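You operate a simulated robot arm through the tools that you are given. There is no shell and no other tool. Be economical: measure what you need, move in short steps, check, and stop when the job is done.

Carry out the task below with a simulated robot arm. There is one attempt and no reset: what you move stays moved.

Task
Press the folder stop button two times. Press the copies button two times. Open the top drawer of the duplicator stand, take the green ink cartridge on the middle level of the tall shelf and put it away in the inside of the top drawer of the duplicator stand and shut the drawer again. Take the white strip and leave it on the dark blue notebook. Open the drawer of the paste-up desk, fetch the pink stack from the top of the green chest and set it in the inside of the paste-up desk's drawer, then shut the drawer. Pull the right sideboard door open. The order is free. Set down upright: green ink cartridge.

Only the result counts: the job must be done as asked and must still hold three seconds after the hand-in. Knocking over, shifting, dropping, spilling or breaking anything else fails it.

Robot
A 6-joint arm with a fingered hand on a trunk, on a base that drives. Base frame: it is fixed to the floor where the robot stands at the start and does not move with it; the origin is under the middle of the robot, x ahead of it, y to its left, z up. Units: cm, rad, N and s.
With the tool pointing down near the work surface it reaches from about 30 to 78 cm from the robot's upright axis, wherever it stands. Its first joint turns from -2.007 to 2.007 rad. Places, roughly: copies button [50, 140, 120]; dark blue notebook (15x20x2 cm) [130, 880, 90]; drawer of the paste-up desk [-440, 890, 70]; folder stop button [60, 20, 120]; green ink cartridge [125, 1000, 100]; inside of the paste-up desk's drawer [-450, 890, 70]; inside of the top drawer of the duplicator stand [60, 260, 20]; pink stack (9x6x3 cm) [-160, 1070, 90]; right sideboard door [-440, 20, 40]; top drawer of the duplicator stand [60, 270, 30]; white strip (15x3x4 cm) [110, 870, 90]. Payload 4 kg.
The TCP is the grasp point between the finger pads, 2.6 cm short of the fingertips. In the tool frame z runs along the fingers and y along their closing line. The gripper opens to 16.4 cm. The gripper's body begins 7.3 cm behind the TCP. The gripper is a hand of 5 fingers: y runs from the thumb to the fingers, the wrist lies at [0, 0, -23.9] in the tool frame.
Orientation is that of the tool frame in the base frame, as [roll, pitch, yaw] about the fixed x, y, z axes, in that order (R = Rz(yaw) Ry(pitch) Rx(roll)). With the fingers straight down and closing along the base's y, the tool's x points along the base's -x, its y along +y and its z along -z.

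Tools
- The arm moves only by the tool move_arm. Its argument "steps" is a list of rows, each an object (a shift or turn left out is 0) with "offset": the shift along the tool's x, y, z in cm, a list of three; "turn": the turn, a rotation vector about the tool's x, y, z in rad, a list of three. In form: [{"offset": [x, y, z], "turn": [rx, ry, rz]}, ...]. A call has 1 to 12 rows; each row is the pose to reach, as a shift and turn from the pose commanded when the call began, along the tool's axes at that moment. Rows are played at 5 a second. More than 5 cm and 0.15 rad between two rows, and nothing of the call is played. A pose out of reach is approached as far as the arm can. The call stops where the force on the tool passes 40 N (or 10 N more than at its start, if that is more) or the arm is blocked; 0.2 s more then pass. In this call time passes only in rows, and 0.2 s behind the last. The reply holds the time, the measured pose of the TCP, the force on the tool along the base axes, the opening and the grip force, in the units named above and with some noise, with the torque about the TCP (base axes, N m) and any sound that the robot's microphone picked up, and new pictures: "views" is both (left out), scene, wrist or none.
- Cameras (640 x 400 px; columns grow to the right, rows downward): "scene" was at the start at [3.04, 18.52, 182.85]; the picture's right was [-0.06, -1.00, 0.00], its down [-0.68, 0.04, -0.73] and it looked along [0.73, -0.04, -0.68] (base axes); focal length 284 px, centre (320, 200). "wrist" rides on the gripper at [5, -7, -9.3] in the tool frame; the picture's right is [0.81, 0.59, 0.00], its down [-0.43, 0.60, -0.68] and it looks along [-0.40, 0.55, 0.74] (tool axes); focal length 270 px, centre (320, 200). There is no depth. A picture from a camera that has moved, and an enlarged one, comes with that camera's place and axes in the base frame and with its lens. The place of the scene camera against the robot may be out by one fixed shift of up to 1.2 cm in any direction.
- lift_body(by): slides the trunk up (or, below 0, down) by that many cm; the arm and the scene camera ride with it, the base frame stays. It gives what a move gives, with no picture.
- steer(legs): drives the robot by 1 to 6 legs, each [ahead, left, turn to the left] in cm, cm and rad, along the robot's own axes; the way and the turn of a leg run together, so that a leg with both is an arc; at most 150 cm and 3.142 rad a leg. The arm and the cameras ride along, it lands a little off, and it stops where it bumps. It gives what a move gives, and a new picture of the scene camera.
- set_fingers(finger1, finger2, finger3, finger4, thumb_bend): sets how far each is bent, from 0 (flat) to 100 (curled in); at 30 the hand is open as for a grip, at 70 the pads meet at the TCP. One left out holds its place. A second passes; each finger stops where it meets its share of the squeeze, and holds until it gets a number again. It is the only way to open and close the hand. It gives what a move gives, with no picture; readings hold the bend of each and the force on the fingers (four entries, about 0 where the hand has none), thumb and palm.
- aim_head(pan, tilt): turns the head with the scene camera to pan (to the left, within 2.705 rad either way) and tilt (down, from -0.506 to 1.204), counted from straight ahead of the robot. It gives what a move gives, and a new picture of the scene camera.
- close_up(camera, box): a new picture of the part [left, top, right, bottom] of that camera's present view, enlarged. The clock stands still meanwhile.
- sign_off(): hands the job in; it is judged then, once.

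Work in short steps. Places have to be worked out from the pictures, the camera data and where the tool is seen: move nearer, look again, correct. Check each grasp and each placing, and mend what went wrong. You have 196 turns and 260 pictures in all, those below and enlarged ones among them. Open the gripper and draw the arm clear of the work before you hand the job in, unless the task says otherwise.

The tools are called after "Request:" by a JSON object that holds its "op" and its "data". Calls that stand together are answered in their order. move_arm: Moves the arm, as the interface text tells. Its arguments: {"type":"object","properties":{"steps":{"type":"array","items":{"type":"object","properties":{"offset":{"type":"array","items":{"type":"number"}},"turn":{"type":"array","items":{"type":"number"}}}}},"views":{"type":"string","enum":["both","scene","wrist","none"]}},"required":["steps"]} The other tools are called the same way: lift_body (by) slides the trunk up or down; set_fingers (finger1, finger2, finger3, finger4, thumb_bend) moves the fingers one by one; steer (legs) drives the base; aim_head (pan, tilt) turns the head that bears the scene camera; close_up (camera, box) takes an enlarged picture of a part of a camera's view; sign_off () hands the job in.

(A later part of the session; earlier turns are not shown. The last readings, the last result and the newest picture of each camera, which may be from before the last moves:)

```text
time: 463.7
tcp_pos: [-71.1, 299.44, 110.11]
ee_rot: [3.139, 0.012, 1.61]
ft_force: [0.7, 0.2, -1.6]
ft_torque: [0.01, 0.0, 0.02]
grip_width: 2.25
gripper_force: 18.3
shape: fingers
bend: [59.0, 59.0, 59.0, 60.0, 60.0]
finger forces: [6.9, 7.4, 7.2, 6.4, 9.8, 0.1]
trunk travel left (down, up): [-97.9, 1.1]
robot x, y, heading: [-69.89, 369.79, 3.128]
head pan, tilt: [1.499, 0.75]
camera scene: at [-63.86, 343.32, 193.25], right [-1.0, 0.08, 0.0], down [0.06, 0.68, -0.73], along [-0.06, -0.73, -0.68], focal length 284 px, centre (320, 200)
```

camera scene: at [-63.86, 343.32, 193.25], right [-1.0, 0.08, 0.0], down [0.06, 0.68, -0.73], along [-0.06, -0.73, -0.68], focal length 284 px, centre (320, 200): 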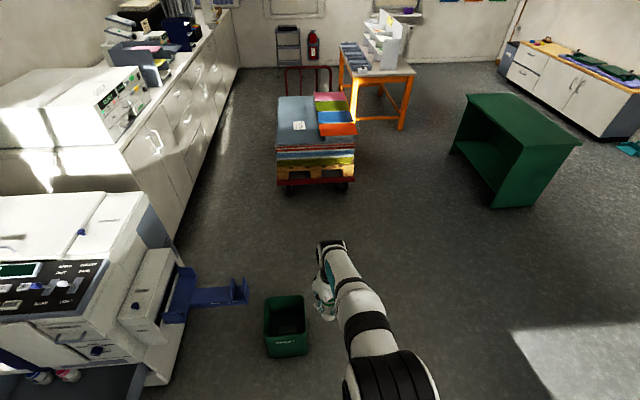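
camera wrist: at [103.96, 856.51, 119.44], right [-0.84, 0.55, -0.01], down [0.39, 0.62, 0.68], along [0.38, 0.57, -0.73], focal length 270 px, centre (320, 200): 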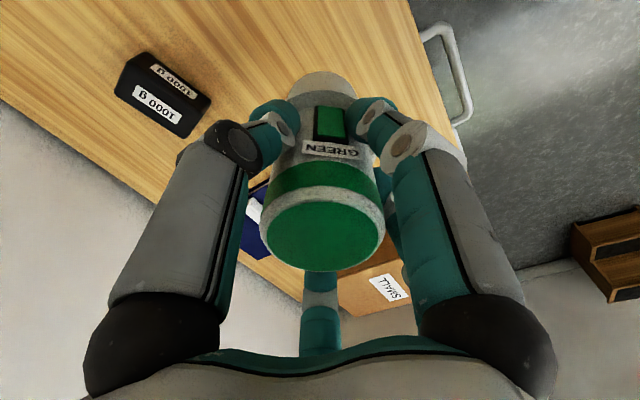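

I continue backing to x≈44 with a slight heading correction.

Request:
{"op": "steer", "data": {"legs": [[-60, -1.5, 0.013], [-54, 0, 0]]}}

Request:
{"op": "aim_head", "data": {"pan": 1.45, "tilt": 1.1}}

Request:
{"op": "close_up", "data": {"camera": "wrist", "box": [0, 0, 640, 400]}}

```text
time: 469.8
tcp_pos: [43.91, 300.83, 110.08]
ee_rot: [3.141, 0.011, 1.628]
ft_force: [-0.4, 0.5, -1.8]
ft_torque: [-0.07, 0.01, 0.04]
grip_width: 2.27
gripper_force: 18.8
shape: fingers
bend: [59.0, 59.0, 59.0, 60.0, 60.0]
finger forces: [6.9, 7.2, 7.3, 6.3, 9.8, 0.0]
trunk travel left (down, up): [-97.9, 1.1]
robot x, y, heading: [44.47, 371.28, -3.139]
head pan, tilt: [1.499, 0.75]
camera scene: at [50.63, 344.89, 193.24], right [-1.0, 0.07, 0.0], down [0.04, 0.68, -0.73], along [-0.05, -0.73, -0.68], focal length 284 px, centre (320, 200)
```

scene: 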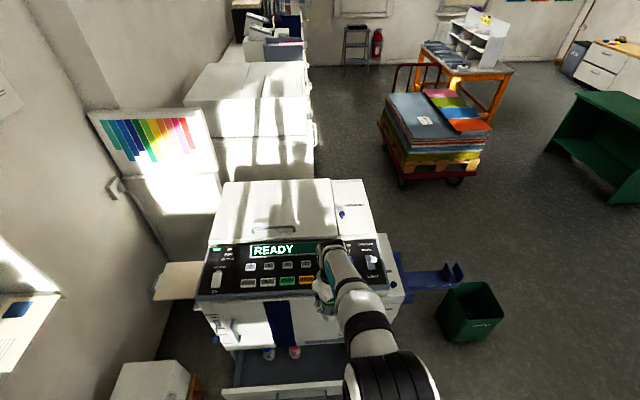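

```text
time: 470.6
tcp_pos: [44.04, 300.88, 110.04]
ee_rot: [3.141, 0.013, 1.627]
ft_force: [0.6, 0.2, -2.4]
ft_torque: [-0.01, 0.01, -0.01]
grip_width: 2.28
gripper_force: 18.5
shape: fingers
bend: [59.0, 59.0, 59.0, 60.0, 60.0]
finger forces: [7.0, 7.2, 7.2, 6.3, 9.8, 0.1]
trunk travel left (down, up): [-97.9, 1.1]
robot x, y, heading: [44.54, 371.25, -3.141]
head pan, tilt: [1.45, 1.1]
camera scene: at [50.37, 346.87, 190.68], right [-0.99, 0.11, 0.0], down [0.1, 0.89, -0.45], along [-0.05, -0.45, -0.89], focal length 284 px, centre (320, 200)
```

scene: 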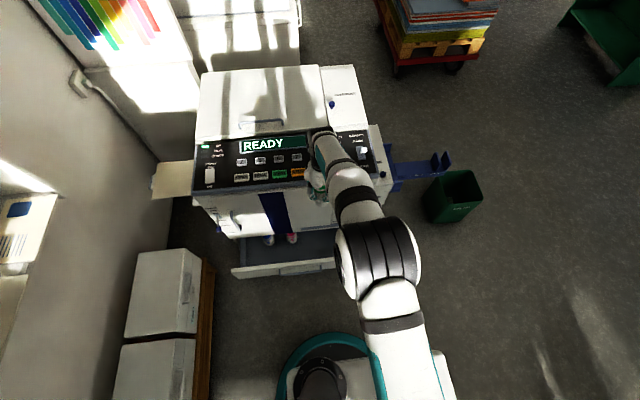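

```text
1.00 times, centred on (320, 200) of wrist (not enlarged: the box is as wide or as high as the picture)
camera zoom: at [36.65, 305.57, 119.42], right [0.54, 0.84, -0.01], down [0.62, -0.39, 0.68], along [0.57, -0.37, -0.73], focal length 270 px, centre (320, 200)
```

zoom: 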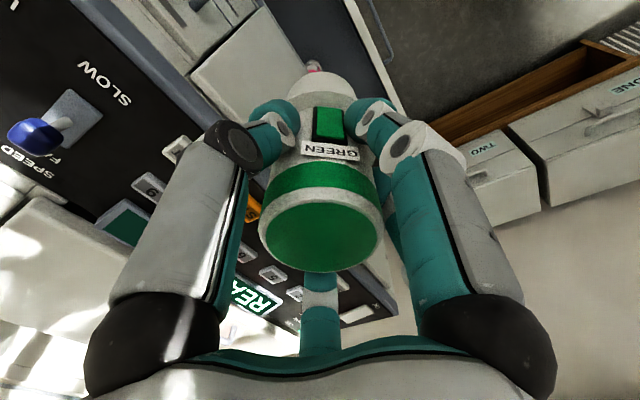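

The control-panel lip is at y≈291.6. I shift 2 cm away, lower past the lip, then look.

Request:
{"op": "steer", "data": {"legs": [[0, -2, 0]]}}

Request:
{"op": "lift_body", "data": {"by": -40}}

Request:
{"op": "lift_body", "data": {"by": -16}}

Request:
{"op": "aim_head", "data": {"pan": 1.45, "tilt": 0.9}}

Request:
{"op": "close_up", "data": {"camera": "wrist", "box": [0, 0, 640, 400]}}

```text
time: 471.4
tcp_pos: [43.95, 302.9, 109.94]
ee_rot: [3.14, 0.013, 1.627]
ft_force: [-0.2, -0.6, -1.1]
ft_torque: [-0.01, 0.04, 0.02]
grip_width: 2.28
gripper_force: 18.8
shape: fingers
bend: [59.0, 59.0, 59.0, 60.0, 60.0]
finger forces: [6.9, 7.3, 7.2, 6.4, 9.8, 0.0]
trunk travel left (down, up): [-97.9, 1.1]
robot x, y, heading: [44.23, 373.42, -3.138]
head pan, tilt: [1.45, 1.1]
camera scene: at [50.36, 348.92, 190.68], right [-0.99, 0.11, 0.0], down [0.1, 0.89, -0.45], along [-0.05, -0.45, -0.89], focal length 284 px, centre (320, 200)
```

scene: 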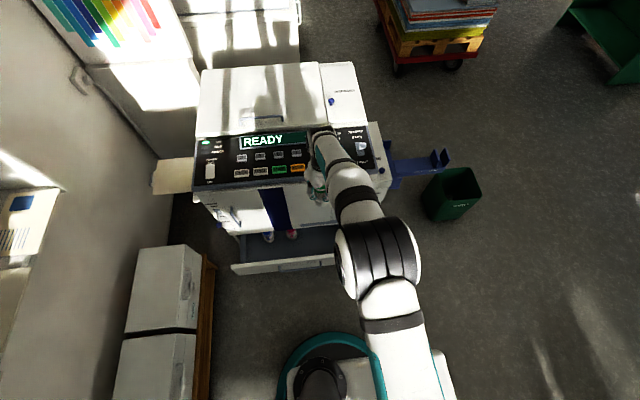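

```text
time: 475.3
tcp_pos: [44.02, 302.79, 70.03]
ee_rot: [3.14, 0.013, 1.628]
ft_force: [-0.7, -0.1, -1.4]
ft_torque: [0.04, 0.0, 0.02]
grip_width: 2.3
gripper_force: 18.9
shape: fingers
bend: [59.0, 59.0, 59.0, 60.0, 60.0]
finger forces: [6.9, 7.3, 7.2, 6.4, 9.7, 0.0]
trunk travel left (down, up): [-57.9, 41.1]
robot x, y, heading: [43.92, 373.48, -3.133]
head pan, tilt: [1.45, 1.1]
```

```text
time: 477.1
tcp_pos: [43.93, 302.82, 54.11]
ee_rot: [3.141, 0.011, 1.627]
ft_force: [0.7, 0.0, -1.8]
ft_torque: [0.02, 0.02, 0.03]
grip_width: 2.27
gripper_force: 19.0
shape: fingers
bend: [59.0, 59.0, 59.0, 60.0, 60.0]
finger forces: [7.0, 7.3, 7.2, 6.4, 9.7, 0.1]
trunk travel left (down, up): [-41.9, 57.1]
robot x, y, heading: [44.12, 373.0, -3.138]
head pan, tilt: [1.45, 1.1]
```

```text
time: 477.8
tcp_pos: [43.89, 302.82, 54.03]
ee_rot: [3.138, 0.013, 1.625]
ft_force: [0.8, 1.0, -1.1]
ft_torque: [0.0, -0.01, 0.0]
grip_width: 2.25
gripper_force: 18.4
shape: fingers
bend: [59.0, 59.0, 59.0, 60.0, 60.0]
finger forces: [7.0, 7.4, 7.2, 6.3, 9.7, 0.0]
trunk travel left (down, up): [-41.9, 57.1]
robot x, y, heading: [43.89, 373.17, -3.137]
head pan, tilt: [1.45, 0.901]
camera scene: at [50.22, 347.67, 136.05], right [-0.99, 0.11, 0.0], down [0.09, 0.78, -0.62], along [-0.07, -0.62, -0.78], focal length 284 px, centre (320, 200)
```

scene: 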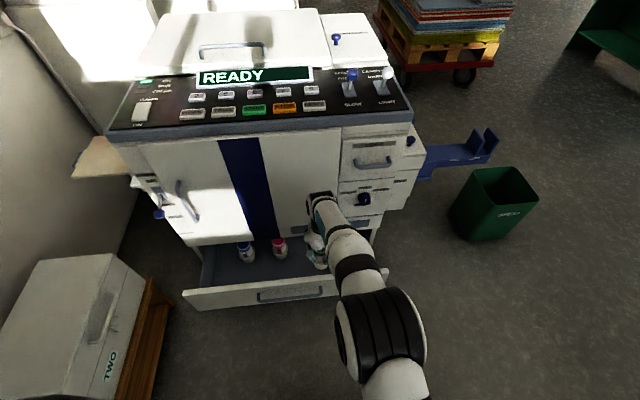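

```text
1.00 times, centred on (320, 200) of wrist (not enlarged: the box is as wide or as high as the picture)
camera zoom: at [36.64, 307.59, 63.41], right [0.54, 0.84, -0.01], down [0.62, -0.39, 0.68], along [0.57, -0.37, -0.73], focal length 270 px, centre (320, 200)
```

zoom: 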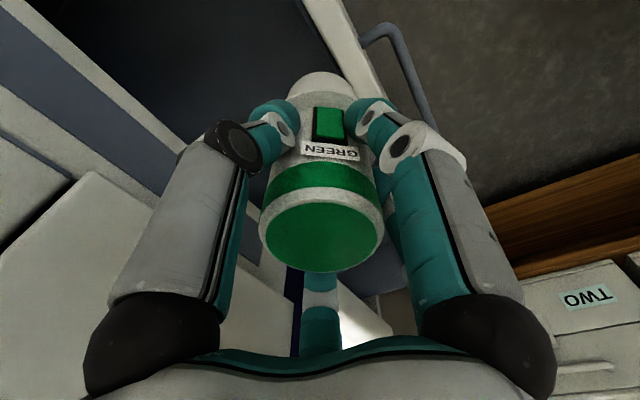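

I zoom in on the drawer area to check the alignment.

Request:
{"op": "close_up", "data": {"camera": "scene", "box": [170, 180, 410, 330]}}

```text
2.67 times, centred on (290, 255) of scene
camera zoom: at [50.22, 347.67, 136.05], right [-0.99, 0.11, 0.0], down [0.09, 0.78, -0.62], along [-0.07, -0.62, -0.78], focal length 757 px, centre (400, 53)
```

zoom: 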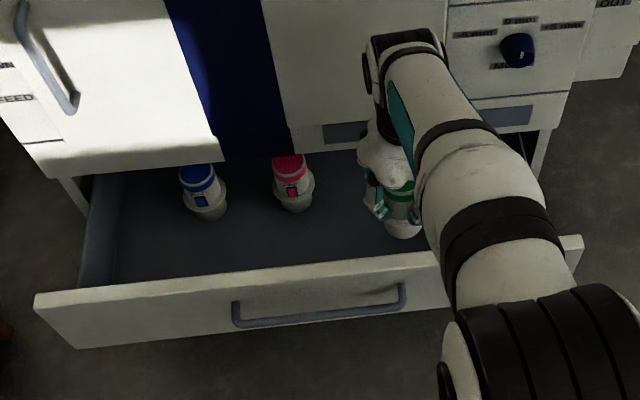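

Spot (44, 299) is free, with pink at x≈60 and the panel inner face at y≈306. I shift 3.8 cm in and lower.

Request:
{"op": "move_arm", "data": {"steps": [{"offset": [-3.79, -0.2, 0]}], "views": "none"}}

Request:
{"op": "lift_body", "data": {"by": -15}}

Request:
{"op": "close_up", "data": {"camera": "wrist", "box": [0, 0, 640, 400]}}

```text
time: 478.2
tcp_pos: [44.07, 299.05, 54.12]
ee_rot: [3.141, 0.011, 1.627]
ft_force: [0.2, -0.1, -1.5]
ft_torque: [0.02, -0.02, -0.01]
grip_width: 2.27
gripper_force: 18.7
shape: fingers
bend: [59.0, 59.0, 59.0, 60.0, 60.0]
finger forces: [6.9, 7.3, 7.2, 6.4, 9.7, 0.1]
trunk travel left (down, up): [-41.9, 57.1]
robot x, y, heading: [44.05, 373.27, -3.136]
head pan, tilt: [1.45, 0.901]
```

```text
time: 480.0
tcp_pos: [43.94, 299.13, 39.28]
ee_rot: [3.141, 0.011, 1.626]
ft_force: [-0.1, 0.0, -2.9]
ft_torque: [0.0, -0.02, 0.0]
grip_width: 2.27
gripper_force: 18.8
shape: fingers
bend: [59.0, 59.0, 59.0, 60.0, 60.0]
finger forces: [6.8, 7.3, 7.2, 6.4, 9.7, 0.0]
trunk travel left (down, up): [-26.9, 72.1]
robot x, y, heading: [44.43, 373.14, -3.138]
head pan, tilt: [1.45, 0.901]
```

```text
1.00 times, centred on (320, 200) of wrist (not enlarged: the box is as wide or as high as the picture)
camera zoom: at [36.66, 303.82, 48.53], right [0.54, 0.84, -0.01], down [0.62, -0.39, 0.68], along [0.57, -0.38, -0.73], focal length 270 px, centre (320, 200)
```

zoom: 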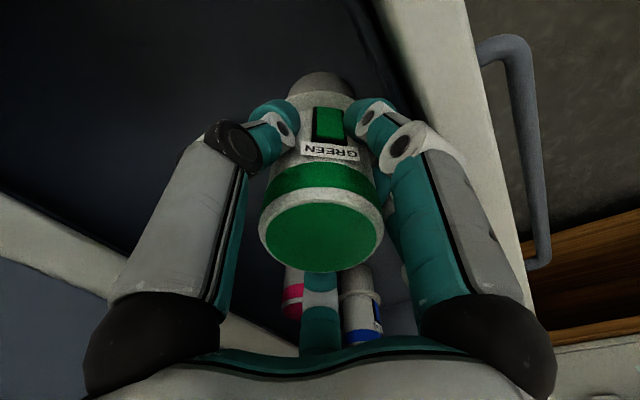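

Inside the drawer with clearance. I continue down in small steps until contact.

Request:
{"op": "move_arm", "data": {"steps": [{"offset": [0, 0, 1]}, {"offset": [0, 0, 2]}, {"offset": [0, 0, 2.6]}, {"offset": [0, 0, 3.1]}, {"offset": [0, 0, 3.5]}], "views": "none"}}

```text
time: 481.2
tcp_pos: [43.93, 299.03, 35.59]
ee_rot: [3.14, 0.011, 1.627]
ft_force: [0.1, -2.4, -1.5]
ft_torque: [0.05, -0.01, 0.03]
grip_width: 2.29
gripper_force: 19.3
shape: fingers
bend: [59.0, 59.0, 59.0, 60.0, 60.0]
finger forces: [8.6, 7.3, 7.2, 6.4, 9.7, 0.0]
trunk travel left (down, up): [-26.9, 72.1]
robot x, y, heading: [44.2, 373.31, -3.143]
head pan, tilt: [1.45, 0.901]
```

Finger 1 brushes the drawer front (Fy -2.4). I shift 1.2 cm inward and continue down.

Request:
{"op": "move_arm", "data": {"steps": [{"offset": [-1.2, 0, 0]}, {"offset": [-1.2, 0, 0.4]}, {"offset": [-1.2, 0, 0.8]}, {"offset": [-1.2, 0, 1.2]}], "views": "none"}}

```text
time: 482.2
tcp_pos: [43.99, 298.76, 34.7]
ee_rot: [3.14, 0.012, 1.628]
ft_force: [-0.1, -0.8, -1.5]
ft_torque: [0.02, 0.0, 0.04]
grip_width: 2.24
gripper_force: 19.6
shape: fingers
bend: [60.0, 59.0, 59.0, 60.0, 60.0]
finger forces: [8.3, 7.3, 7.3, 6.4, 9.7, 0.1]
out of reach, approached as far as the arm can: row 1, 2, 3, 4
trunk travel left (down, up): [-26.9, 72.1]
robot x, y, heading: [44.5, 373.43, -3.137]
head pan, tilt: [1.45, 0.901]
```

At the reach limit, so I nudge the base 1 cm closer and go on down.

Request:
{"op": "steer", "data": {"legs": [[0, 1.2, 0]]}}

Request:
{"op": "move_arm", "data": {"steps": [{"offset": [0, 0, 0.4]}, {"offset": [0, 0, 0.8]}, {"offset": [0, 0, 1.2]}, {"offset": [0, 0, 1.6]}], "views": "none"}}

```text
time: 482.9
tcp_pos: [43.95, 297.62, 34.72]
ee_rot: [3.14, 0.012, 1.627]
ft_force: [0.5, -0.8, -0.8]
ft_torque: [0.04, 0.04, 0.04]
grip_width: 2.26
gripper_force: 19.9
shape: fingers
bend: [59.0, 59.0, 59.0, 60.0, 60.0]
finger forces: [7.2, 7.3, 7.1, 6.5, 9.7, 0.0]
trunk travel left (down, up): [-26.9, 72.1]
robot x, y, heading: [44.2, 371.94, -3.133]
head pan, tilt: [1.45, 0.901]
camera scene: at [50.23, 346.48, 121.06], right [-0.99, 0.11, 0.0], down [0.09, 0.78, -0.62], along [-0.07, -0.62, -0.78], focal length 284 px, centre (320, 200)
```

scene: 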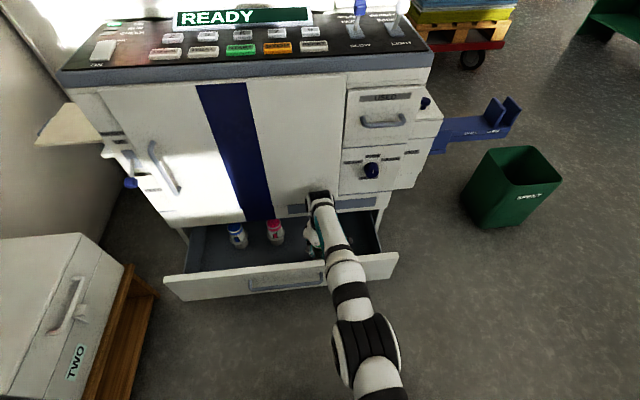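

```text
time: 483.9
tcp_pos: [44.03, 297.75, 33.33]
ee_rot: [3.139, 0.014, 1.627]
ft_force: [-0.5, 1.2, 1.6]
ft_torque: [0.02, 0.02, -0.01]
grip_width: 2.22
gripper_force: 19.5
shape: fingers
bend: [59.0, 59.0, 59.0, 60.0, 60.0]
finger forces: [7.4, 7.4, 7.2, 6.5, 10.0, 0.1]
trunk travel left (down, up): [-26.9, 72.1]
robot x, y, heading: [44.16, 372.28, -3.136]
head pan, tilt: [1.45, 0.901]
```

Contact with the drawer floor. I release gently.

Request:
{"op": "move_arm", "data": {"steps": [{"offset": [0, 0, 0.2]}], "views": "none"}}

Request:
{"op": "set_fingers", "data": {"finger1": 52, "finger2": 52, "finger3": 52, "finger4": 52, "thumb_bend": 52}}

Request:
{"op": "close_up", "data": {"camera": "wrist", "box": [0, 0, 640, 400]}}

```text
time: 484.3
tcp_pos: [43.97, 297.84, 33.21]
ee_rot: [3.14, 0.014, 1.626]
ft_force: [-1.5, 0.4, 9.0]
ft_torque: [-0.02, -0.03, -0.02]
grip_width: 2.24
gripper_force: 19.5
shape: fingers
bend: [59.0, 59.0, 59.0, 60.0, 60.0]
finger forces: [7.6, 7.7, 7.5, 6.9, 10.5, 0.1]
trunk travel left (down, up): [-26.9, 72.1]
robot x, y, heading: [44.42, 372.24, -3.138]
head pan, tilt: [1.45, 0.901]
```

```text
time: 485.3
tcp_pos: [44.04, 298.04, 33.02]
ee_rot: [3.141, 0.012, 1.625]
ft_force: [-0.5, 0.7, 0.1]
ft_torque: [0.03, 0.0, 0.03]
grip_width: 3.68
gripper_force: 0.1
shape: fingers
bend: [52.0, 52.0, 52.0, 52.0, 52.0]
finger forces: [0.0, 0.1, 0.1, 0.1, 0.1, 0.0]
trunk travel left (down, up): [-26.9, 72.1]
robot x, y, heading: [44.21, 372.32, -3.13]
head pan, tilt: [1.45, 0.901]
```

```text
1.00 times, centred on (320, 200) of wrist (not enlarged: the box is as wide or as high as the picture)
camera zoom: at [36.67, 302.6, 42.32], right [0.54, 0.84, -0.01], down [0.62, -0.39, 0.68], along [0.57, -0.37, -0.73], focal length 270 px, centre (320, 200)
```

zoom: 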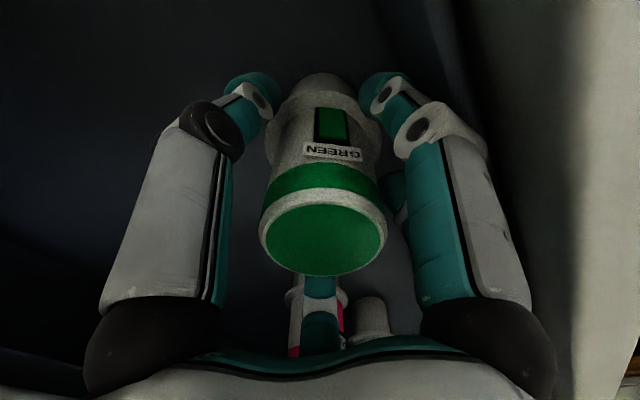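

Released and standing. I rise straight up with the trunk to clear the drawer, then check.

Request:
{"op": "lift_body", "data": {"by": 20}}

Request:
{"op": "close_up", "data": {"camera": "scene", "box": [150, 180, 410, 330]}}

Request:
{"op": "close_up", "data": {"camera": "wrist", "box": [0, 0, 640, 400]}}

```text
time: 487.5
tcp_pos: [44.05, 297.87, 53.01]
ee_rot: [3.14, 0.014, 1.625]
ft_force: [0.4, -0.2, -0.1]
ft_torque: [0.03, 0.02, 0.05]
grip_width: 3.7
gripper_force: 0.0
shape: fingers
bend: [52.0, 52.0, 52.0, 52.0, 52.0]
finger forces: [0.0, 0.1, 0.1, 0.0, 0.1, 0.1]
trunk travel left (down, up): [-46.9, 52.1]
robot x, y, heading: [44.36, 371.83, -3.138]
head pan, tilt: [1.45, 0.901]
```

```text
2.46 times, centred on (280, 255) of scene
camera zoom: at [50.23, 346.48, 141.05], right [-0.99, 0.11, 0.0], down [0.09, 0.78, -0.62], along [-0.07, -0.62, -0.78], focal length 698 px, centre (418, 65)
```

zoom: 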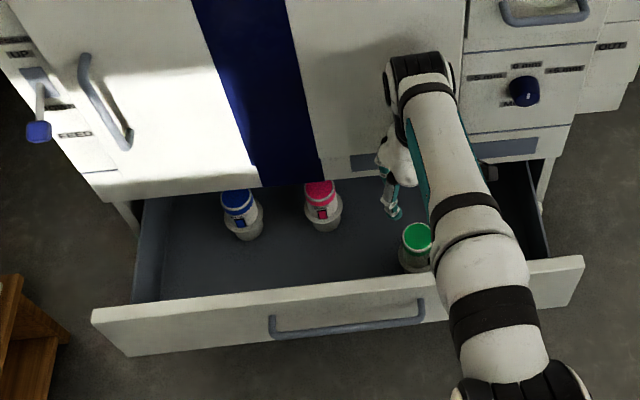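

```text
1.00 times, centred on (320, 200) of wrist (not enlarged: the box is as wide or as high as the picture)
camera zoom: at [36.67, 302.59, 62.3], right [0.54, 0.84, -0.01], down [0.62, -0.39, 0.68], along [0.57, -0.37, -0.73], focal length 270 px, centre (320, 200)
```

zoom: 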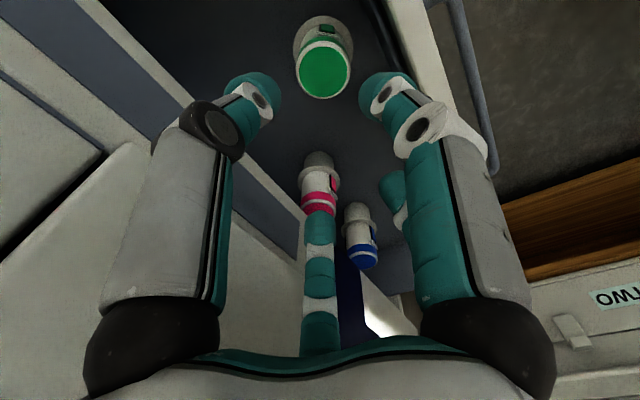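

Green stands upright beside pink and blue. To shut the drawer I pull back in front of it, pitch the hand 45° with closed fingertips, at x≈38 beside the handle.

Request:
{"op": "steer", "data": {"legs": [[0, -13, 0], [6, 0, 0]]}}

Request:
{"op": "set_fingers", "data": {"finger1": 70, "finger2": 70, "finger3": 70, "finger4": 70, "thumb_bend": 66}}

Request:
{"op": "move_arm", "data": {"steps": [{"offset": [4, 0, -2], "turn": [0, -0.14, 0]}, {"offset": [8, 0, -4], "turn": [0, -0.28, 0]}, {"offset": [12, 0, -5], "turn": [0, -0.42, 0]}, {"offset": [14, 0, -5], "turn": [0, -0.56, 0]}, {"offset": [14, 0, -5], "turn": [0, -0.7, 0]}, {"offset": [14, 0, -5], "turn": [0, -0.8, 0]}], "views": "wrist"}}

```text
time: 489.4
tcp_pos: [37.96, 310.7, 53.03]
ee_rot: [3.14, 0.013, 1.628]
ft_force: [-0.5, 0.1, -0.7]
ft_torque: [0.01, -0.03, 0.01]
grip_width: 3.69
gripper_force: 0.0
shape: fingers
bend: [52.0, 52.0, 52.0, 52.0, 52.0]
finger forces: [0.0, 0.0, 0.0, 0.0, 0.0, 0.0]
trunk travel left (down, up): [-46.9, 52.1]
robot x, y, heading: [38.42, 385.06, -3.133]
head pan, tilt: [1.45, 0.901]
camera scene: at [44.21, 359.31, 141.06], right [-0.99, 0.11, 0.0], down [0.09, 0.78, -0.62], along [-0.07, -0.62, -0.78], focal length 284 px, centre (320, 200)
```

scene: 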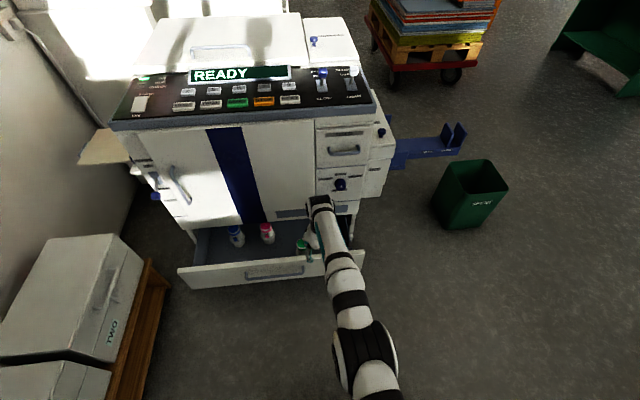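

```text
time: 490.4
tcp_pos: [37.98, 310.8, 52.94]
ee_rot: [3.139, 0.013, 1.627]
ft_force: [-1.3, -0.8, 0.3]
ft_torque: [-0.01, -0.03, -0.03]
grip_width: 0.03
gripper_force: 0.1
shape: fingers
bend: [69.0, 68.0, 68.0, 69.0, 66.0]
finger forces: [0.0, 0.0, 0.0, 0.1, 0.0, 0.0]
trunk travel left (down, up): [-46.9, 52.1]
robot x, y, heading: [37.91, 385.06, -3.138]
head pan, tilt: [1.45, 0.901]
```

```text
time: 491.8
tcp_pos: [37.22, 324.65, 57.86]
ee_rot: [3.14, 0.812, 1.626]
ft_force: [0.3, -0.4, -0.7]
ft_torque: [0.0, -0.02, -0.01]
grip_width: 0.03
gripper_force: 0.0
shape: fingers
bend: [69.0, 68.0, 68.0, 69.0, 66.0]
finger forces: [0.0, 0.1, 0.0, 0.1, 0.0, 0.0]
trunk travel left (down, up): [-46.9, 52.1]
robot x, y, heading: [38.32, 384.92, -3.133]
head pan, tilt: [1.45, 0.901]
camera wrist: at [29.59, 334.56, 60.68], right [0.56, 0.59, -0.59], down [0.58, 0.23, 0.78], along [0.59, -0.78, -0.22], focal length 270 px, centre (320, 200)
```

wrist: 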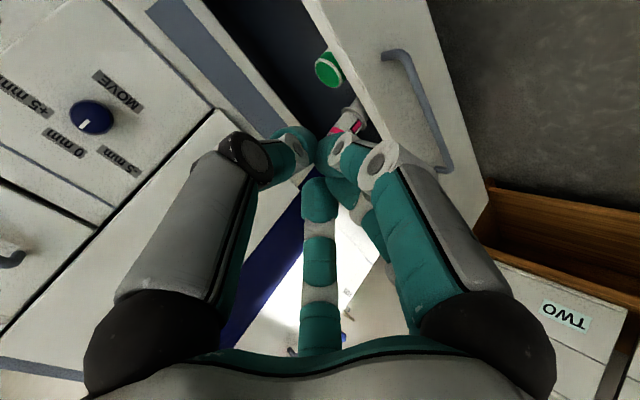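

I lower 23.5 cm to face height.

Request:
{"op": "lift_body", "data": {"by": -23.5}}

Request:
{"op": "steer", "data": {"legs": [[0, 11, 0]]}}

Request:
{"op": "close_up", "data": {"camera": "wrist", "box": [0, 0, 640, 400]}}

```text
time: 494.2
tcp_pos: [37.24, 324.75, 34.37]
ee_rot: [3.14, 0.811, 1.626]
ft_force: [-0.3, -0.7, -0.4]
ft_torque: [-0.02, 0.03, 0.01]
grip_width: 0.04
gripper_force: 0.0
shape: fingers
bend: [69.0, 68.0, 68.0, 69.0, 66.0]
finger forces: [0.0, 0.0, 0.0, 0.1, 0.0, 0.0]
trunk travel left (down, up): [-23.4, 75.6]
robot x, y, heading: [38.11, 384.9, -3.135]
head pan, tilt: [1.45, 0.901]
```

```text
time: 495.4
tcp_pos: [37.29, 313.6, 34.34]
ee_rot: [3.14, 0.811, 1.626]
ft_force: [-0.2, 0.4, 0.1]
ft_torque: [0.0, -0.01, -0.02]
grip_width: 0.04
gripper_force: 0.0
shape: fingers
bend: [69.0, 68.0, 68.0, 69.0, 66.0]
finger forces: [0.1, 0.0, 0.0, 0.0, 0.0, 0.0]
trunk travel left (down, up): [-23.4, 75.6]
robot x, y, heading: [38.54, 373.8, -3.135]
head pan, tilt: [1.45, 0.901]
camera scene: at [44.28, 348.32, 117.56], right [-0.99, 0.11, 0.0], down [0.09, 0.78, -0.62], along [-0.07, -0.62, -0.78], focal length 284 px, centre (320, 200)
```

scene: 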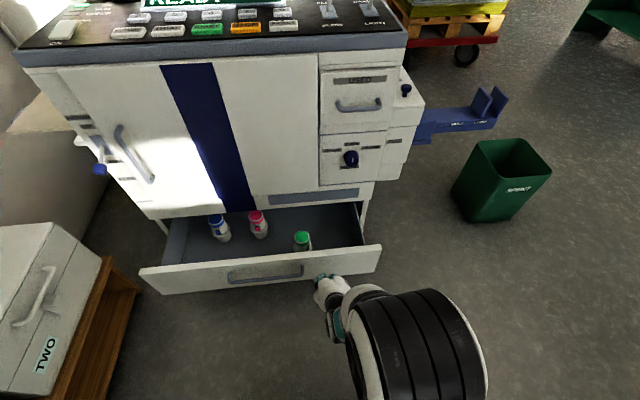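

```text
1.00 times, centred on (320, 200) of wrist (not enlarged: the box is as wide or as high as the picture)
camera zoom: at [29.66, 323.53, 37.17], right [0.56, 0.59, -0.59], down [0.58, 0.23, 0.78], along [0.59, -0.78, -0.22], focal length 270 px, centre (320, 200)
```

zoom: 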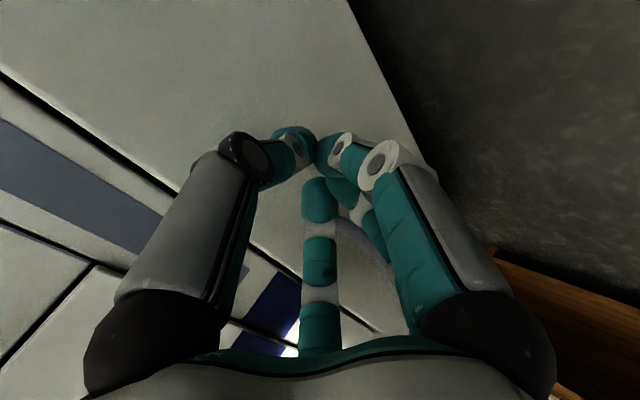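

Green is still upright. I make slow contact and push with the arm at about 3 cm/s.

Request:
{"op": "move_arm", "data": {"steps": [{"offset": [-0.41, 0, 0.44]}, {"offset": [-0.83, 0, 0.87]}, {"offset": [-1.24, 0, 1.31]}, {"offset": [-1.65, 0, 1.74]}, {"offset": [-2.06, 0, 2.18]}, {"offset": [-2.48, 0, 2.61]}, {"offset": [-2.89, 0, 3.05]}, {"offset": [-3.3, 0, 3.48]}, {"offset": [-3.72, 0, 3.92]}, {"offset": [-4.13, 0, 4.36]}], "views": "none"}}

Request:
{"op": "steer", "data": {"legs": [[0, 3, 0], [0, 4, 0], [0, 4, 0]]}}

```text
time: 497.6
tcp_pos: [37.58, 307.66, 34.31]
ee_rot: [3.139, 0.812, 1.627]
ft_force: [0.9, 0.5, -0.3]
ft_torque: [-0.01, -0.01, -0.02]
grip_width: 0.01
gripper_force: 0.0
shape: fingers
bend: [69.0, 68.0, 68.0, 69.0, 66.0]
finger forces: [0.0, 0.1, 0.0, 0.0, 0.0, 0.1]
trunk travel left (down, up): [-23.4, 75.6]
robot x, y, heading: [38.06, 374.04, -3.132]
head pan, tilt: [1.45, 0.901]
```

```text
time: 499.4
tcp_pos: [37.64, 296.68, 34.32]
ee_rot: [3.138, 0.811, 1.626]
ft_force: [0.3, -0.3, -0.5]
ft_torque: [0.01, -0.01, 0.01]
grip_width: 0.03
gripper_force: 0.0
shape: fingers
bend: [69.0, 68.0, 69.0, 69.0, 66.0]
finger forces: [0.0, 0.0, 0.0, 0.1, 0.0, 0.0]
trunk travel left (down, up): [-23.4, 75.6]
robot x, y, heading: [38.33, 363.12, -3.134]
head pan, tilt: [1.45, 0.901]
camera scene: at [44.35, 337.33, 117.56], right [-0.99, 0.11, 0.0], down [0.09, 0.78, -0.62], along [-0.07, -0.62, -0.78], focal length 284 px, centre (320, 200)
```

scene: 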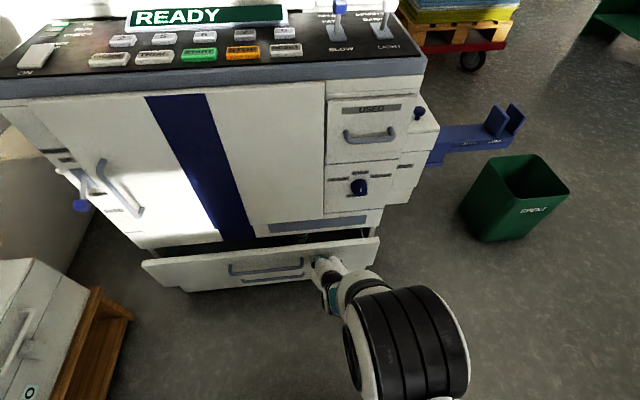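

The drawer follows. I push another 4 cm by base, then finish with the arm.

Request:
{"op": "steer", "data": {"legs": [[0, 2, 0], [0, 3, 0]]}}

Request:
{"op": "move_arm", "data": {"steps": [{"offset": [-0.41, 0, 0.44]}, {"offset": [-0.83, 0, 0.87]}, {"offset": [-1.24, 0, 1.31]}, {"offset": [-1.65, 0, 1.74]}, {"offset": [-2.0, 0, 2.1]}, {"offset": [-2.3, 0, 2.4]}, {"offset": [-2.6, 0, 2.7]}, {"offset": [-2.9, 0, 3.0]}, {"offset": [-3.2, 0, 3.3]}, {"offset": [-3.5, 0, 3.6]}], "views": "none"}}

Request:
{"op": "close_up", "data": {"camera": "scene", "box": [100, 180, 420, 340]}}

```text
time: 500.6
tcp_pos: [37.72, 291.72, 34.27]
ee_rot: [3.14, 0.811, 1.628]
ft_force: [0.3, -0.5, 0.5]
ft_torque: [0.01, 0.02, 0.01]
grip_width: 0.03
gripper_force: 0.0
shape: fingers
bend: [69.0, 68.0, 69.0, 70.0, 66.0]
finger forces: [0.0, 0.0, 0.1, 0.0, 0.0, 0.1]
trunk travel left (down, up): [-23.4, 75.6]
robot x, y, heading: [38.39, 357.83, -3.133]
head pan, tilt: [1.45, 0.901]
camera scene: at [44.38, 332.33, 117.56], right [-0.99, 0.11, 0.0], down [0.09, 0.78, -0.62], along [-0.07, -0.62, -0.78], focal length 284 px, centre (320, 200)
```

scene: 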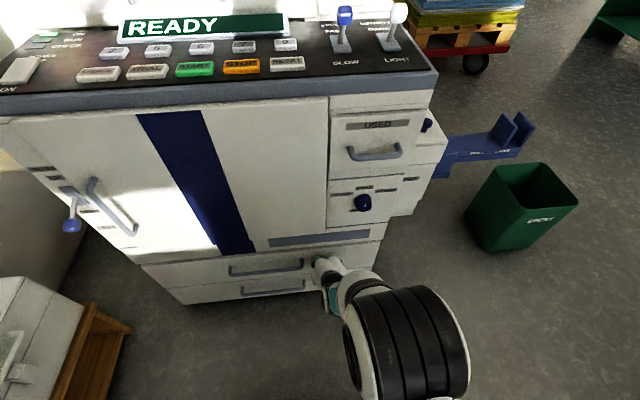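

```text
time: 501.2
tcp_pos: [37.56, 291.37, 33.75]
ee_rot: [3.138, 0.796, 1.622]
ft_force: [-0.7, 8.1, -0.1]
ft_torque: [0.01, 0.0, -0.06]
grip_width: 0.0
gripper_force: 3.5
shape: fingers
bend: [69.0, 68.0, 69.0, 70.0, 66.0]
finger forces: [0.0, 0.0, 0.0, 3.4, 3.9, 0.0]
trunk travel left (down, up): [-23.4, 75.6]
robot x, y, heading: [38.32, 357.75, -3.131]
head pan, tilt: [1.45, 0.901]
stopped in row 3: the force on the tool passed its limit at 46 N (the readings are from after the stop); the commanded pose is now the measured one
```

```text
2.00 times, centred on (260, 260) of scene
camera zoom: at [44.35, 332.45, 117.56], right [-0.99, 0.11, 0.0], down [0.09, 0.78, -0.62], along [-0.07, -0.62, -0.78], focal length 568 px, centre (440, 80)
```

zoom: 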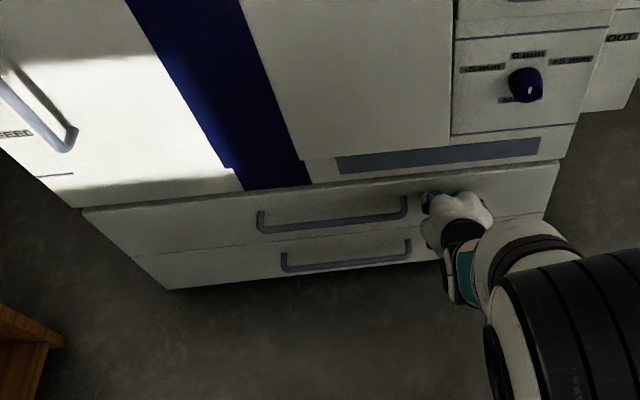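

Drawer is shut (46 N stop, flush). I retreat, raise the trunk, and head for the sideboard at (-440, 20).

Request:
{"op": "move_arm", "data": {"steps": [{"offset": [2.5, 0, -2.6]}, {"offset": [5, 0, -5.2]}], "views": "none"}}

Request:
{"op": "steer", "data": {"legs": [[0, -17, 0]]}}

Request:
{"op": "lift_body", "data": {"by": 40}}

Request:
{"op": "steer", "data": {"legs": [[150, 0, -0.008], [150, 0, 0], [82, 0, 0], [0, 150, 0], [0, 130, 0]]}}

```text
time: 501.8
tcp_pos: [37.19, 298.33, 33.82]
ee_rot: [3.14, 0.796, 1.624]
ft_force: [-0.8, -0.9, 0.3]
ft_torque: [0.01, 0.03, 0.0]
grip_width: 0.03
gripper_force: 0.2
shape: fingers
bend: [69.0, 68.0, 69.0, 70.0, 66.0]
finger forces: [0.0, 0.0, 0.0, 0.0, 0.1, 0.0]
trunk travel left (down, up): [-23.4, 75.6]
robot x, y, heading: [38.51, 357.94, -3.136]
head pan, tilt: [1.45, 0.901]
```

```text
time: 503.3
tcp_pos: [37.1, 315.29, 33.91]
ee_rot: [3.14, 0.796, 1.624]
ft_force: [0.8, -0.1, -0.2]
ft_torque: [0.0, 0.01, -0.05]
grip_width: 0.03
gripper_force: 0.1
shape: fingers
bend: [69.0, 68.0, 69.0, 70.0, 66.0]
finger forces: [0.1, 0.0, 0.0, 0.0, 0.0, 0.1]
trunk travel left (down, up): [-23.4, 75.6]
robot x, y, heading: [38.47, 374.88, -3.138]
head pan, tilt: [1.45, 0.901]
camera scene: at [44.24, 349.34, 117.56], right [-0.99, 0.12, 0.0], down [0.09, 0.78, -0.62], along [-0.07, -0.62, -0.78], focal length 284 px, centre (320, 200)
```

scene: 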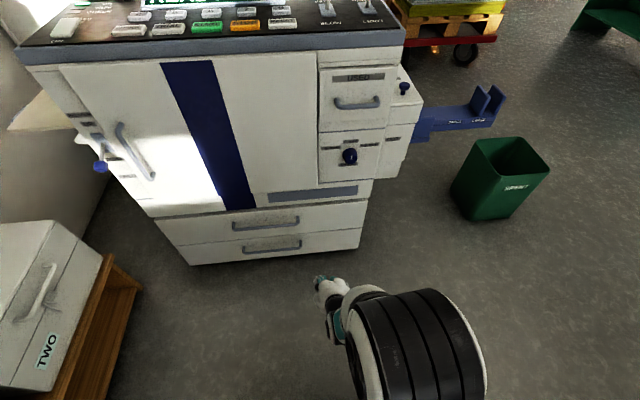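

```text
time: 507.1
tcp_pos: [37.24, 315.19, 73.99]
ee_rot: [-3.141, 0.798, 1.625]
ft_force: [0.2, 0.3, 0.2]
ft_torque: [-0.02, 0.02, 0.01]
grip_width: 0.05
gripper_force: 0.0
shape: fingers
bend: [69.0, 68.0, 69.0, 70.0, 66.0]
finger forces: [0.0, 0.0, 0.0, 0.0, 0.0, 0.0]
trunk travel left (down, up): [-63.4, 35.6]
robot x, y, heading: [38.43, 375.27, -3.137]
head pan, tilt: [1.45, 0.901]
```

```text
time: 538.8
tcp_pos: [-349.12, 37.49, 73.84]
ee_rot: [3.14, 0.796, 1.616]
ft_force: [-0.3, 0.8, 0.3]
ft_torque: [-0.01, 0.03, -0.04]
grip_width: 0.04
gripper_force: 0.1
shape: fingers
bend: [69.0, 68.0, 69.0, 70.0, 66.0]
finger forces: [0.0, 0.1, 0.0, 0.0, 0.0, 0.0]
trunk travel left (down, up): [-63.4, 35.6]
robot x, y, heading: [-347.83, 97.36, 3.139]
head pan, tilt: [1.45, 0.901]
camera scene: at [-341.76, 71.53, 157.56], right [-0.99, 0.12, 0.0], down [0.09, 0.78, -0.62], along [-0.08, -0.62, -0.78], focal length 284 px, centre (320, 200)
```

scene: 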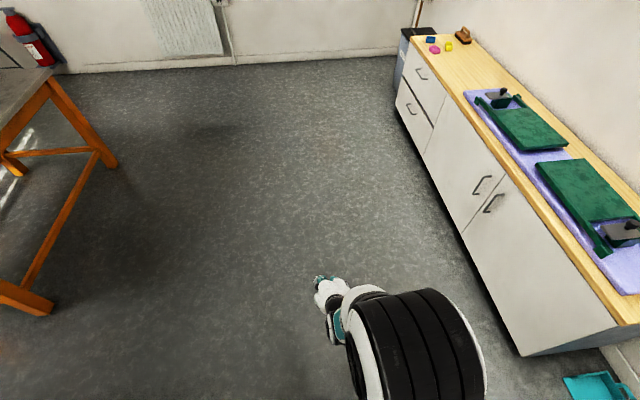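

The sideboard's two doors and handles are in view. I zoom in on the right door's handle.

Request:
{"op": "close_up", "data": {"camera": "scene", "box": [440, 150, 560, 250]}}

```text
4.00 times, centred on (500, 200) of scene
camera zoom: at [-341.76, 71.53, 157.56], right [-0.99, 0.12, 0.0], down [0.09, 0.78, -0.62], along [-0.08, -0.62, -0.78], focal length 1135 px, centre (-400, 200)
```

zoom: 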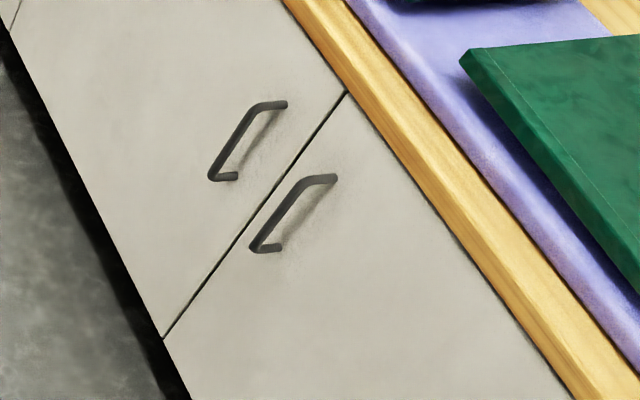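

The right door's handle is a vertical bar at about (-436, -4.2), z 40–53, hinged at y≈57. I move abreast of it, turn so the arm points at it, and level the hand.

Request:
{"op": "steer", "data": {"legs": [[0, 101, 0], [0, 0, -1.571]]}}

Request:
{"op": "move_arm", "data": {"steps": [{"turn": [0, -0.14, 0]}, {"turn": [0, -0.28, 0]}, {"turn": [0, -0.42, 0]}, {"turn": [0, -0.56, 0]}, {"turn": [0, -0.66, 0]}], "views": "none"}}

Request:
{"op": "set_fingers", "data": {"finger1": 48, "finger2": 48, "finger3": 48, "finger4": 48, "thumb_bend": 40}}

Request:
{"op": "lift_body", "data": {"by": -27}}

Request:
{"op": "close_up", "data": {"camera": "wrist", "box": [0, 0, 640, 400]}}

```text
time: 547.9
tcp_pos: [-407.35, -1.66, 73.85]
ee_rot: [3.141, 0.799, 0.043]
ft_force: [-0.8, 1.0, 0.2]
ft_torque: [-0.01, 0.02, 0.0]
grip_width: 0.03
gripper_force: 0.1
shape: fingers
bend: [69.0, 68.0, 69.0, 70.0, 66.0]
finger forces: [0.0, 0.1, 0.0, 0.0, 0.1, 0.1]
trunk travel left (down, up): [-63.4, 35.6]
robot x, y, heading: [-347.63, -3.27, 1.565]
head pan, tilt: [1.45, 0.901]
camera scene: at [-372.97, -8.03, 157.56], right [0.12, 0.99, 0.0], down [0.78, -0.1, -0.62], along [-0.62, 0.08, -0.78], focal length 284 px, centre (320, 200)
```

scene: 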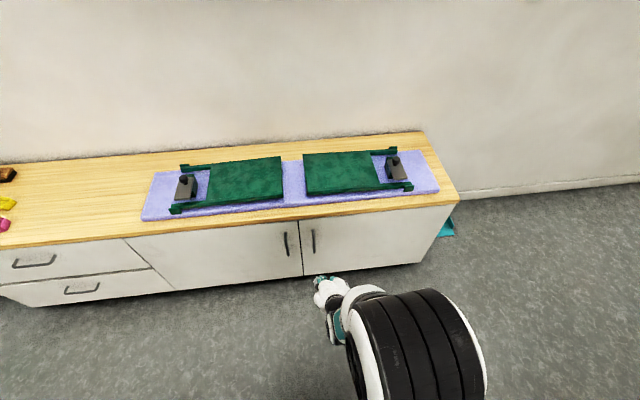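

```text
time: 549.1
tcp_pos: [-410.82, -2.05, 74.74]
ee_rot: [3.129, 1.44, 0.034]
ft_force: [-0.3, 0.3, 0.1]
ft_torque: [-0.01, 0.05, 0.01]
grip_width: 0.02
gripper_force: 0.0
shape: fingers
bend: [69.0, 68.0, 69.0, 70.0, 66.0]
finger forces: [0.1, 0.0, 0.1, 0.1, 0.0, 0.0]
out of reach, approached as far as the arm can: row 5
trunk travel left (down, up): [-63.4, 35.6]
robot x, y, heading: [-347.77, -3.71, 1.566]
head pan, tilt: [1.45, 0.901]
```

```text
time: 550.1
tcp_pos: [-410.77, -2.2, 74.77]
ee_rot: [3.131, 1.438, 0.032]
ft_force: [0.4, 0.5, -1.5]
ft_torque: [0.0, 0.02, 0.01]
grip_width: 5.78
gripper_force: 0.1
shape: fingers
bend: [48.0, 48.0, 48.0, 48.0, 40.0]
finger forces: [0.0, 0.0, 0.0, 0.0, 0.1, 0.0]
trunk travel left (down, up): [-63.4, 35.6]
robot x, y, heading: [-347.56, -3.97, 1.561]
head pan, tilt: [1.45, 0.901]
```

```text
time: 552.8
tcp_pos: [-410.86, -2.12, 47.7]
ee_rot: [3.131, 1.438, 0.034]
ft_force: [0.4, 0.0, -0.8]
ft_torque: [-0.03, -0.04, 0.02]
grip_width: 5.79
gripper_force: 0.0
shape: fingers
bend: [48.0, 48.0, 48.0, 48.0, 40.0]
finger forces: [0.1, 0.0, 0.0, 0.0, 0.0, 0.0]
trunk travel left (down, up): [-36.4, 62.6]
robot x, y, heading: [-347.41, -3.6, 1.568]
head pan, tilt: [1.45, 0.901]
```

```text
1.00 times, centred on (320, 200) of wrist (not enlarged: the box is as wide or as high as the picture)
camera zoom: at [-401.25, 5.25, 43.98], right [0.13, -0.58, -0.8], down [0.64, -0.57, 0.52], along [-0.76, -0.58, 0.3], focal length 270 px, centre (320, 200)
```

zoom: 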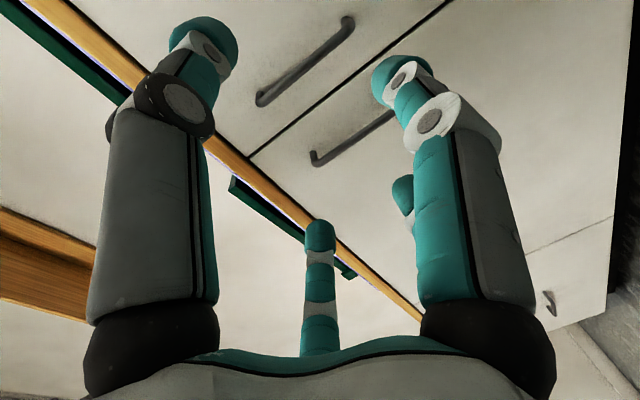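

Bar confirmed at about (-435.5, -2.8), z 40–53. I drive 16.5 cm closer and look again.

Request:
{"op": "steer", "data": {"legs": [[0, 16.5, 0]]}}

Request:
{"op": "close_up", "data": {"camera": "wrist", "box": [0, 0, 640, 400]}}

```text
time: 554.2
tcp_pos: [-427.36, -2.13, 47.67]
ee_rot: [3.13, 1.438, 0.033]
ft_force: [0.2, -0.1, 1.0]
ft_torque: [0.02, -0.05, 0.03]
grip_width: 5.79
gripper_force: 0.1
shape: fingers
bend: [48.0, 48.0, 48.0, 48.0, 40.0]
finger forces: [0.0, 0.0, 0.0, 0.0, 0.0, 0.0]
trunk travel left (down, up): [-36.4, 62.6]
robot x, y, heading: [-363.91, -3.07, 1.571]
head pan, tilt: [1.45, 0.901]
camera scene: at [-389.48, -8.01, 130.56], right [0.12, 0.99, 0.0], down [0.78, -0.1, -0.62], along [-0.62, 0.08, -0.78], focal length 284 px, centre (320, 200)
```

scene: 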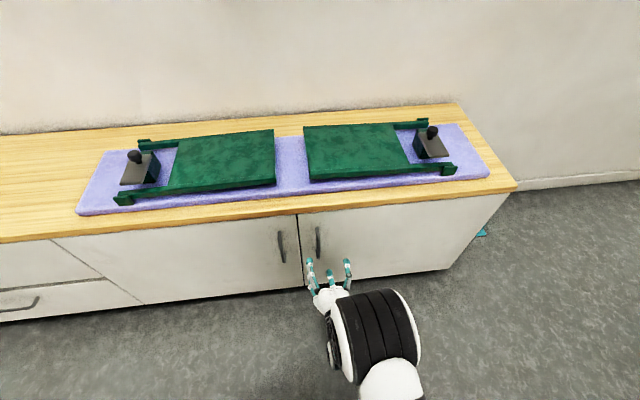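

```text
1.00 times, centred on (320, 200) of wrist (not enlarged: the box is as wide or as high as the picture)
camera zoom: at [-417.78, 5.26, 43.98], right [0.13, -0.58, -0.8], down [0.64, -0.57, 0.52], along [-0.76, -0.58, 0.3], focal length 270 px, centre (320, 200)
```

zoom: 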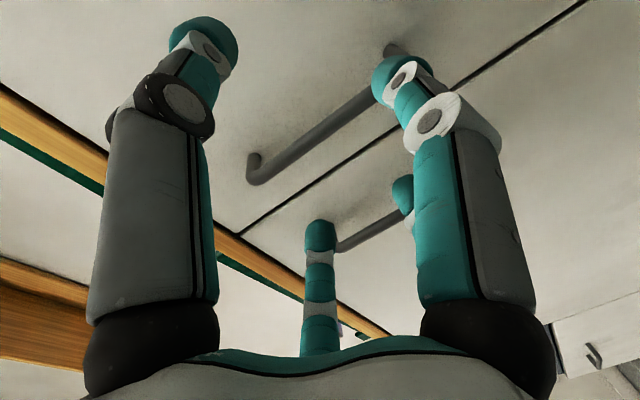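

Bar at (-434.3, -2.6). I move in 6 cm, staying level, and check that fingers 2/3 slip behind the bar.

Request:
{"op": "move_arm", "data": {"steps": [{"offset": [-0.26, -0.5, 2]}, {"offset": [-0.53, -0.5, 4]}, {"offset": [-0.66, -0.5, 5]}, {"offset": [-0.78, -0.5, 5.9]}], "views": "wrist"}}

```text
time: 555.2
tcp_pos: [-433.33, -1.84, 47.73]
ee_rot: [3.129, 1.438, 0.034]
ft_force: [-0.2, 0.3, -0.2]
ft_torque: [-0.02, -0.02, -0.01]
grip_width: 5.8
gripper_force: 0.1
shape: fingers
bend: [48.0, 48.0, 48.0, 48.0, 40.0]
finger forces: [0.0, 0.0, 0.0, 0.0, 0.0, 0.0]
trunk travel left (down, up): [-36.4, 62.6]
robot x, y, heading: [-364.2, -3.61, 1.573]
head pan, tilt: [1.45, 0.901]
camera wrist: at [-423.69, 5.48, 43.98], right [0.13, -0.58, -0.8], down [0.64, -0.57, 0.52], along [-0.76, -0.58, 0.3], focal length 270 px, centre (320, 200)
```

wrist: 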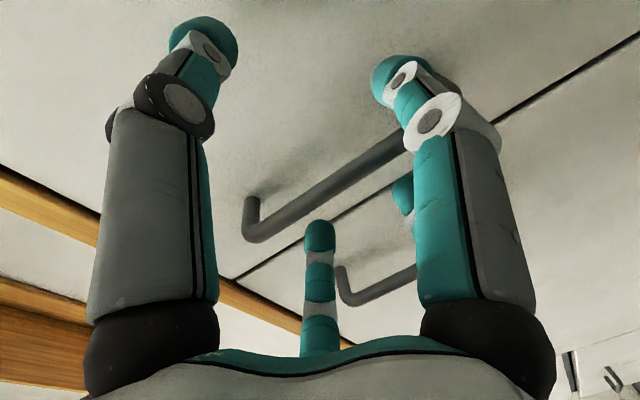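

Same look as at the desk before the last step. I advance 1.6 cm more and close.

Request:
{"op": "move_arm", "data": {"steps": [{"offset": [-0.1, 0, 0.7]}, {"offset": [-0.2, 0, 1.6]}], "views": "none"}}

Request:
{"op": "set_fingers", "data": {"finger2": 80, "finger3": 80, "thumb_bend": 74}}

Request:
{"op": "close_up", "data": {"camera": "wrist", "box": [140, 40, 480, 280]}}

```text
time: 555.9
tcp_pos: [-434.93, -2.04, 47.63]
ee_rot: [3.129, 1.438, 0.035]
ft_force: [0.7, 0.3, 0.4]
ft_torque: [-0.02, -0.02, 0.0]
grip_width: 5.8
gripper_force: 0.1
shape: fingers
bend: [48.0, 48.0, 48.0, 48.0, 40.0]
finger forces: [0.0, 0.0, 0.0, 0.0, 0.1, 0.1]
trunk travel left (down, up): [-36.4, 62.6]
robot x, y, heading: [-364.13, -3.23, 1.574]
head pan, tilt: [1.45, 0.901]
```

```text
time: 556.9
tcp_pos: [-434.93, -2.13, 47.7]
ee_rot: [3.137, 1.439, 0.044]
ft_force: [0.3, -18.6, -1.7]
ft_torque: [0.0, 0.58, -0.23]
grip_width: 3.92
gripper_force: 16.6
shape: fingers
bend: [48.0, 64.0, 65.0, 48.0, 74.0]
finger forces: [0.1, 10.4, 12.0, 12.2, 0.1, 0.0]
trunk travel left (down, up): [-36.4, 62.6]
robot x, y, heading: [-364.0, -3.36, 1.566]
head pan, tilt: [1.45, 0.901]
```

```text
1.67 times, centred on (310, 160) of wrist
camera zoom: at [-425.35, 5.24, 43.95], right [0.14, -0.58, -0.8], down [0.64, -0.56, 0.52], along [-0.75, -0.59, 0.3], focal length 450 px, centre (337, 267)
```

zoom: 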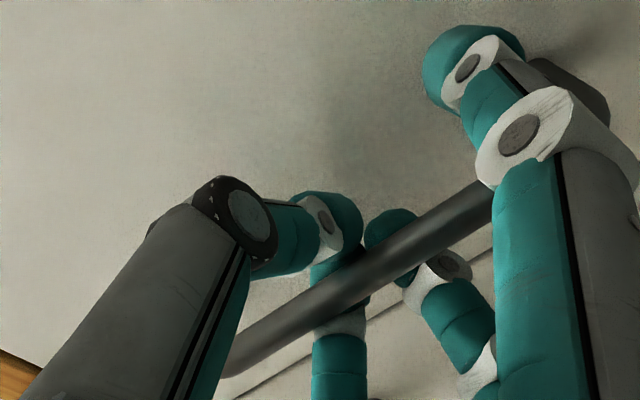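

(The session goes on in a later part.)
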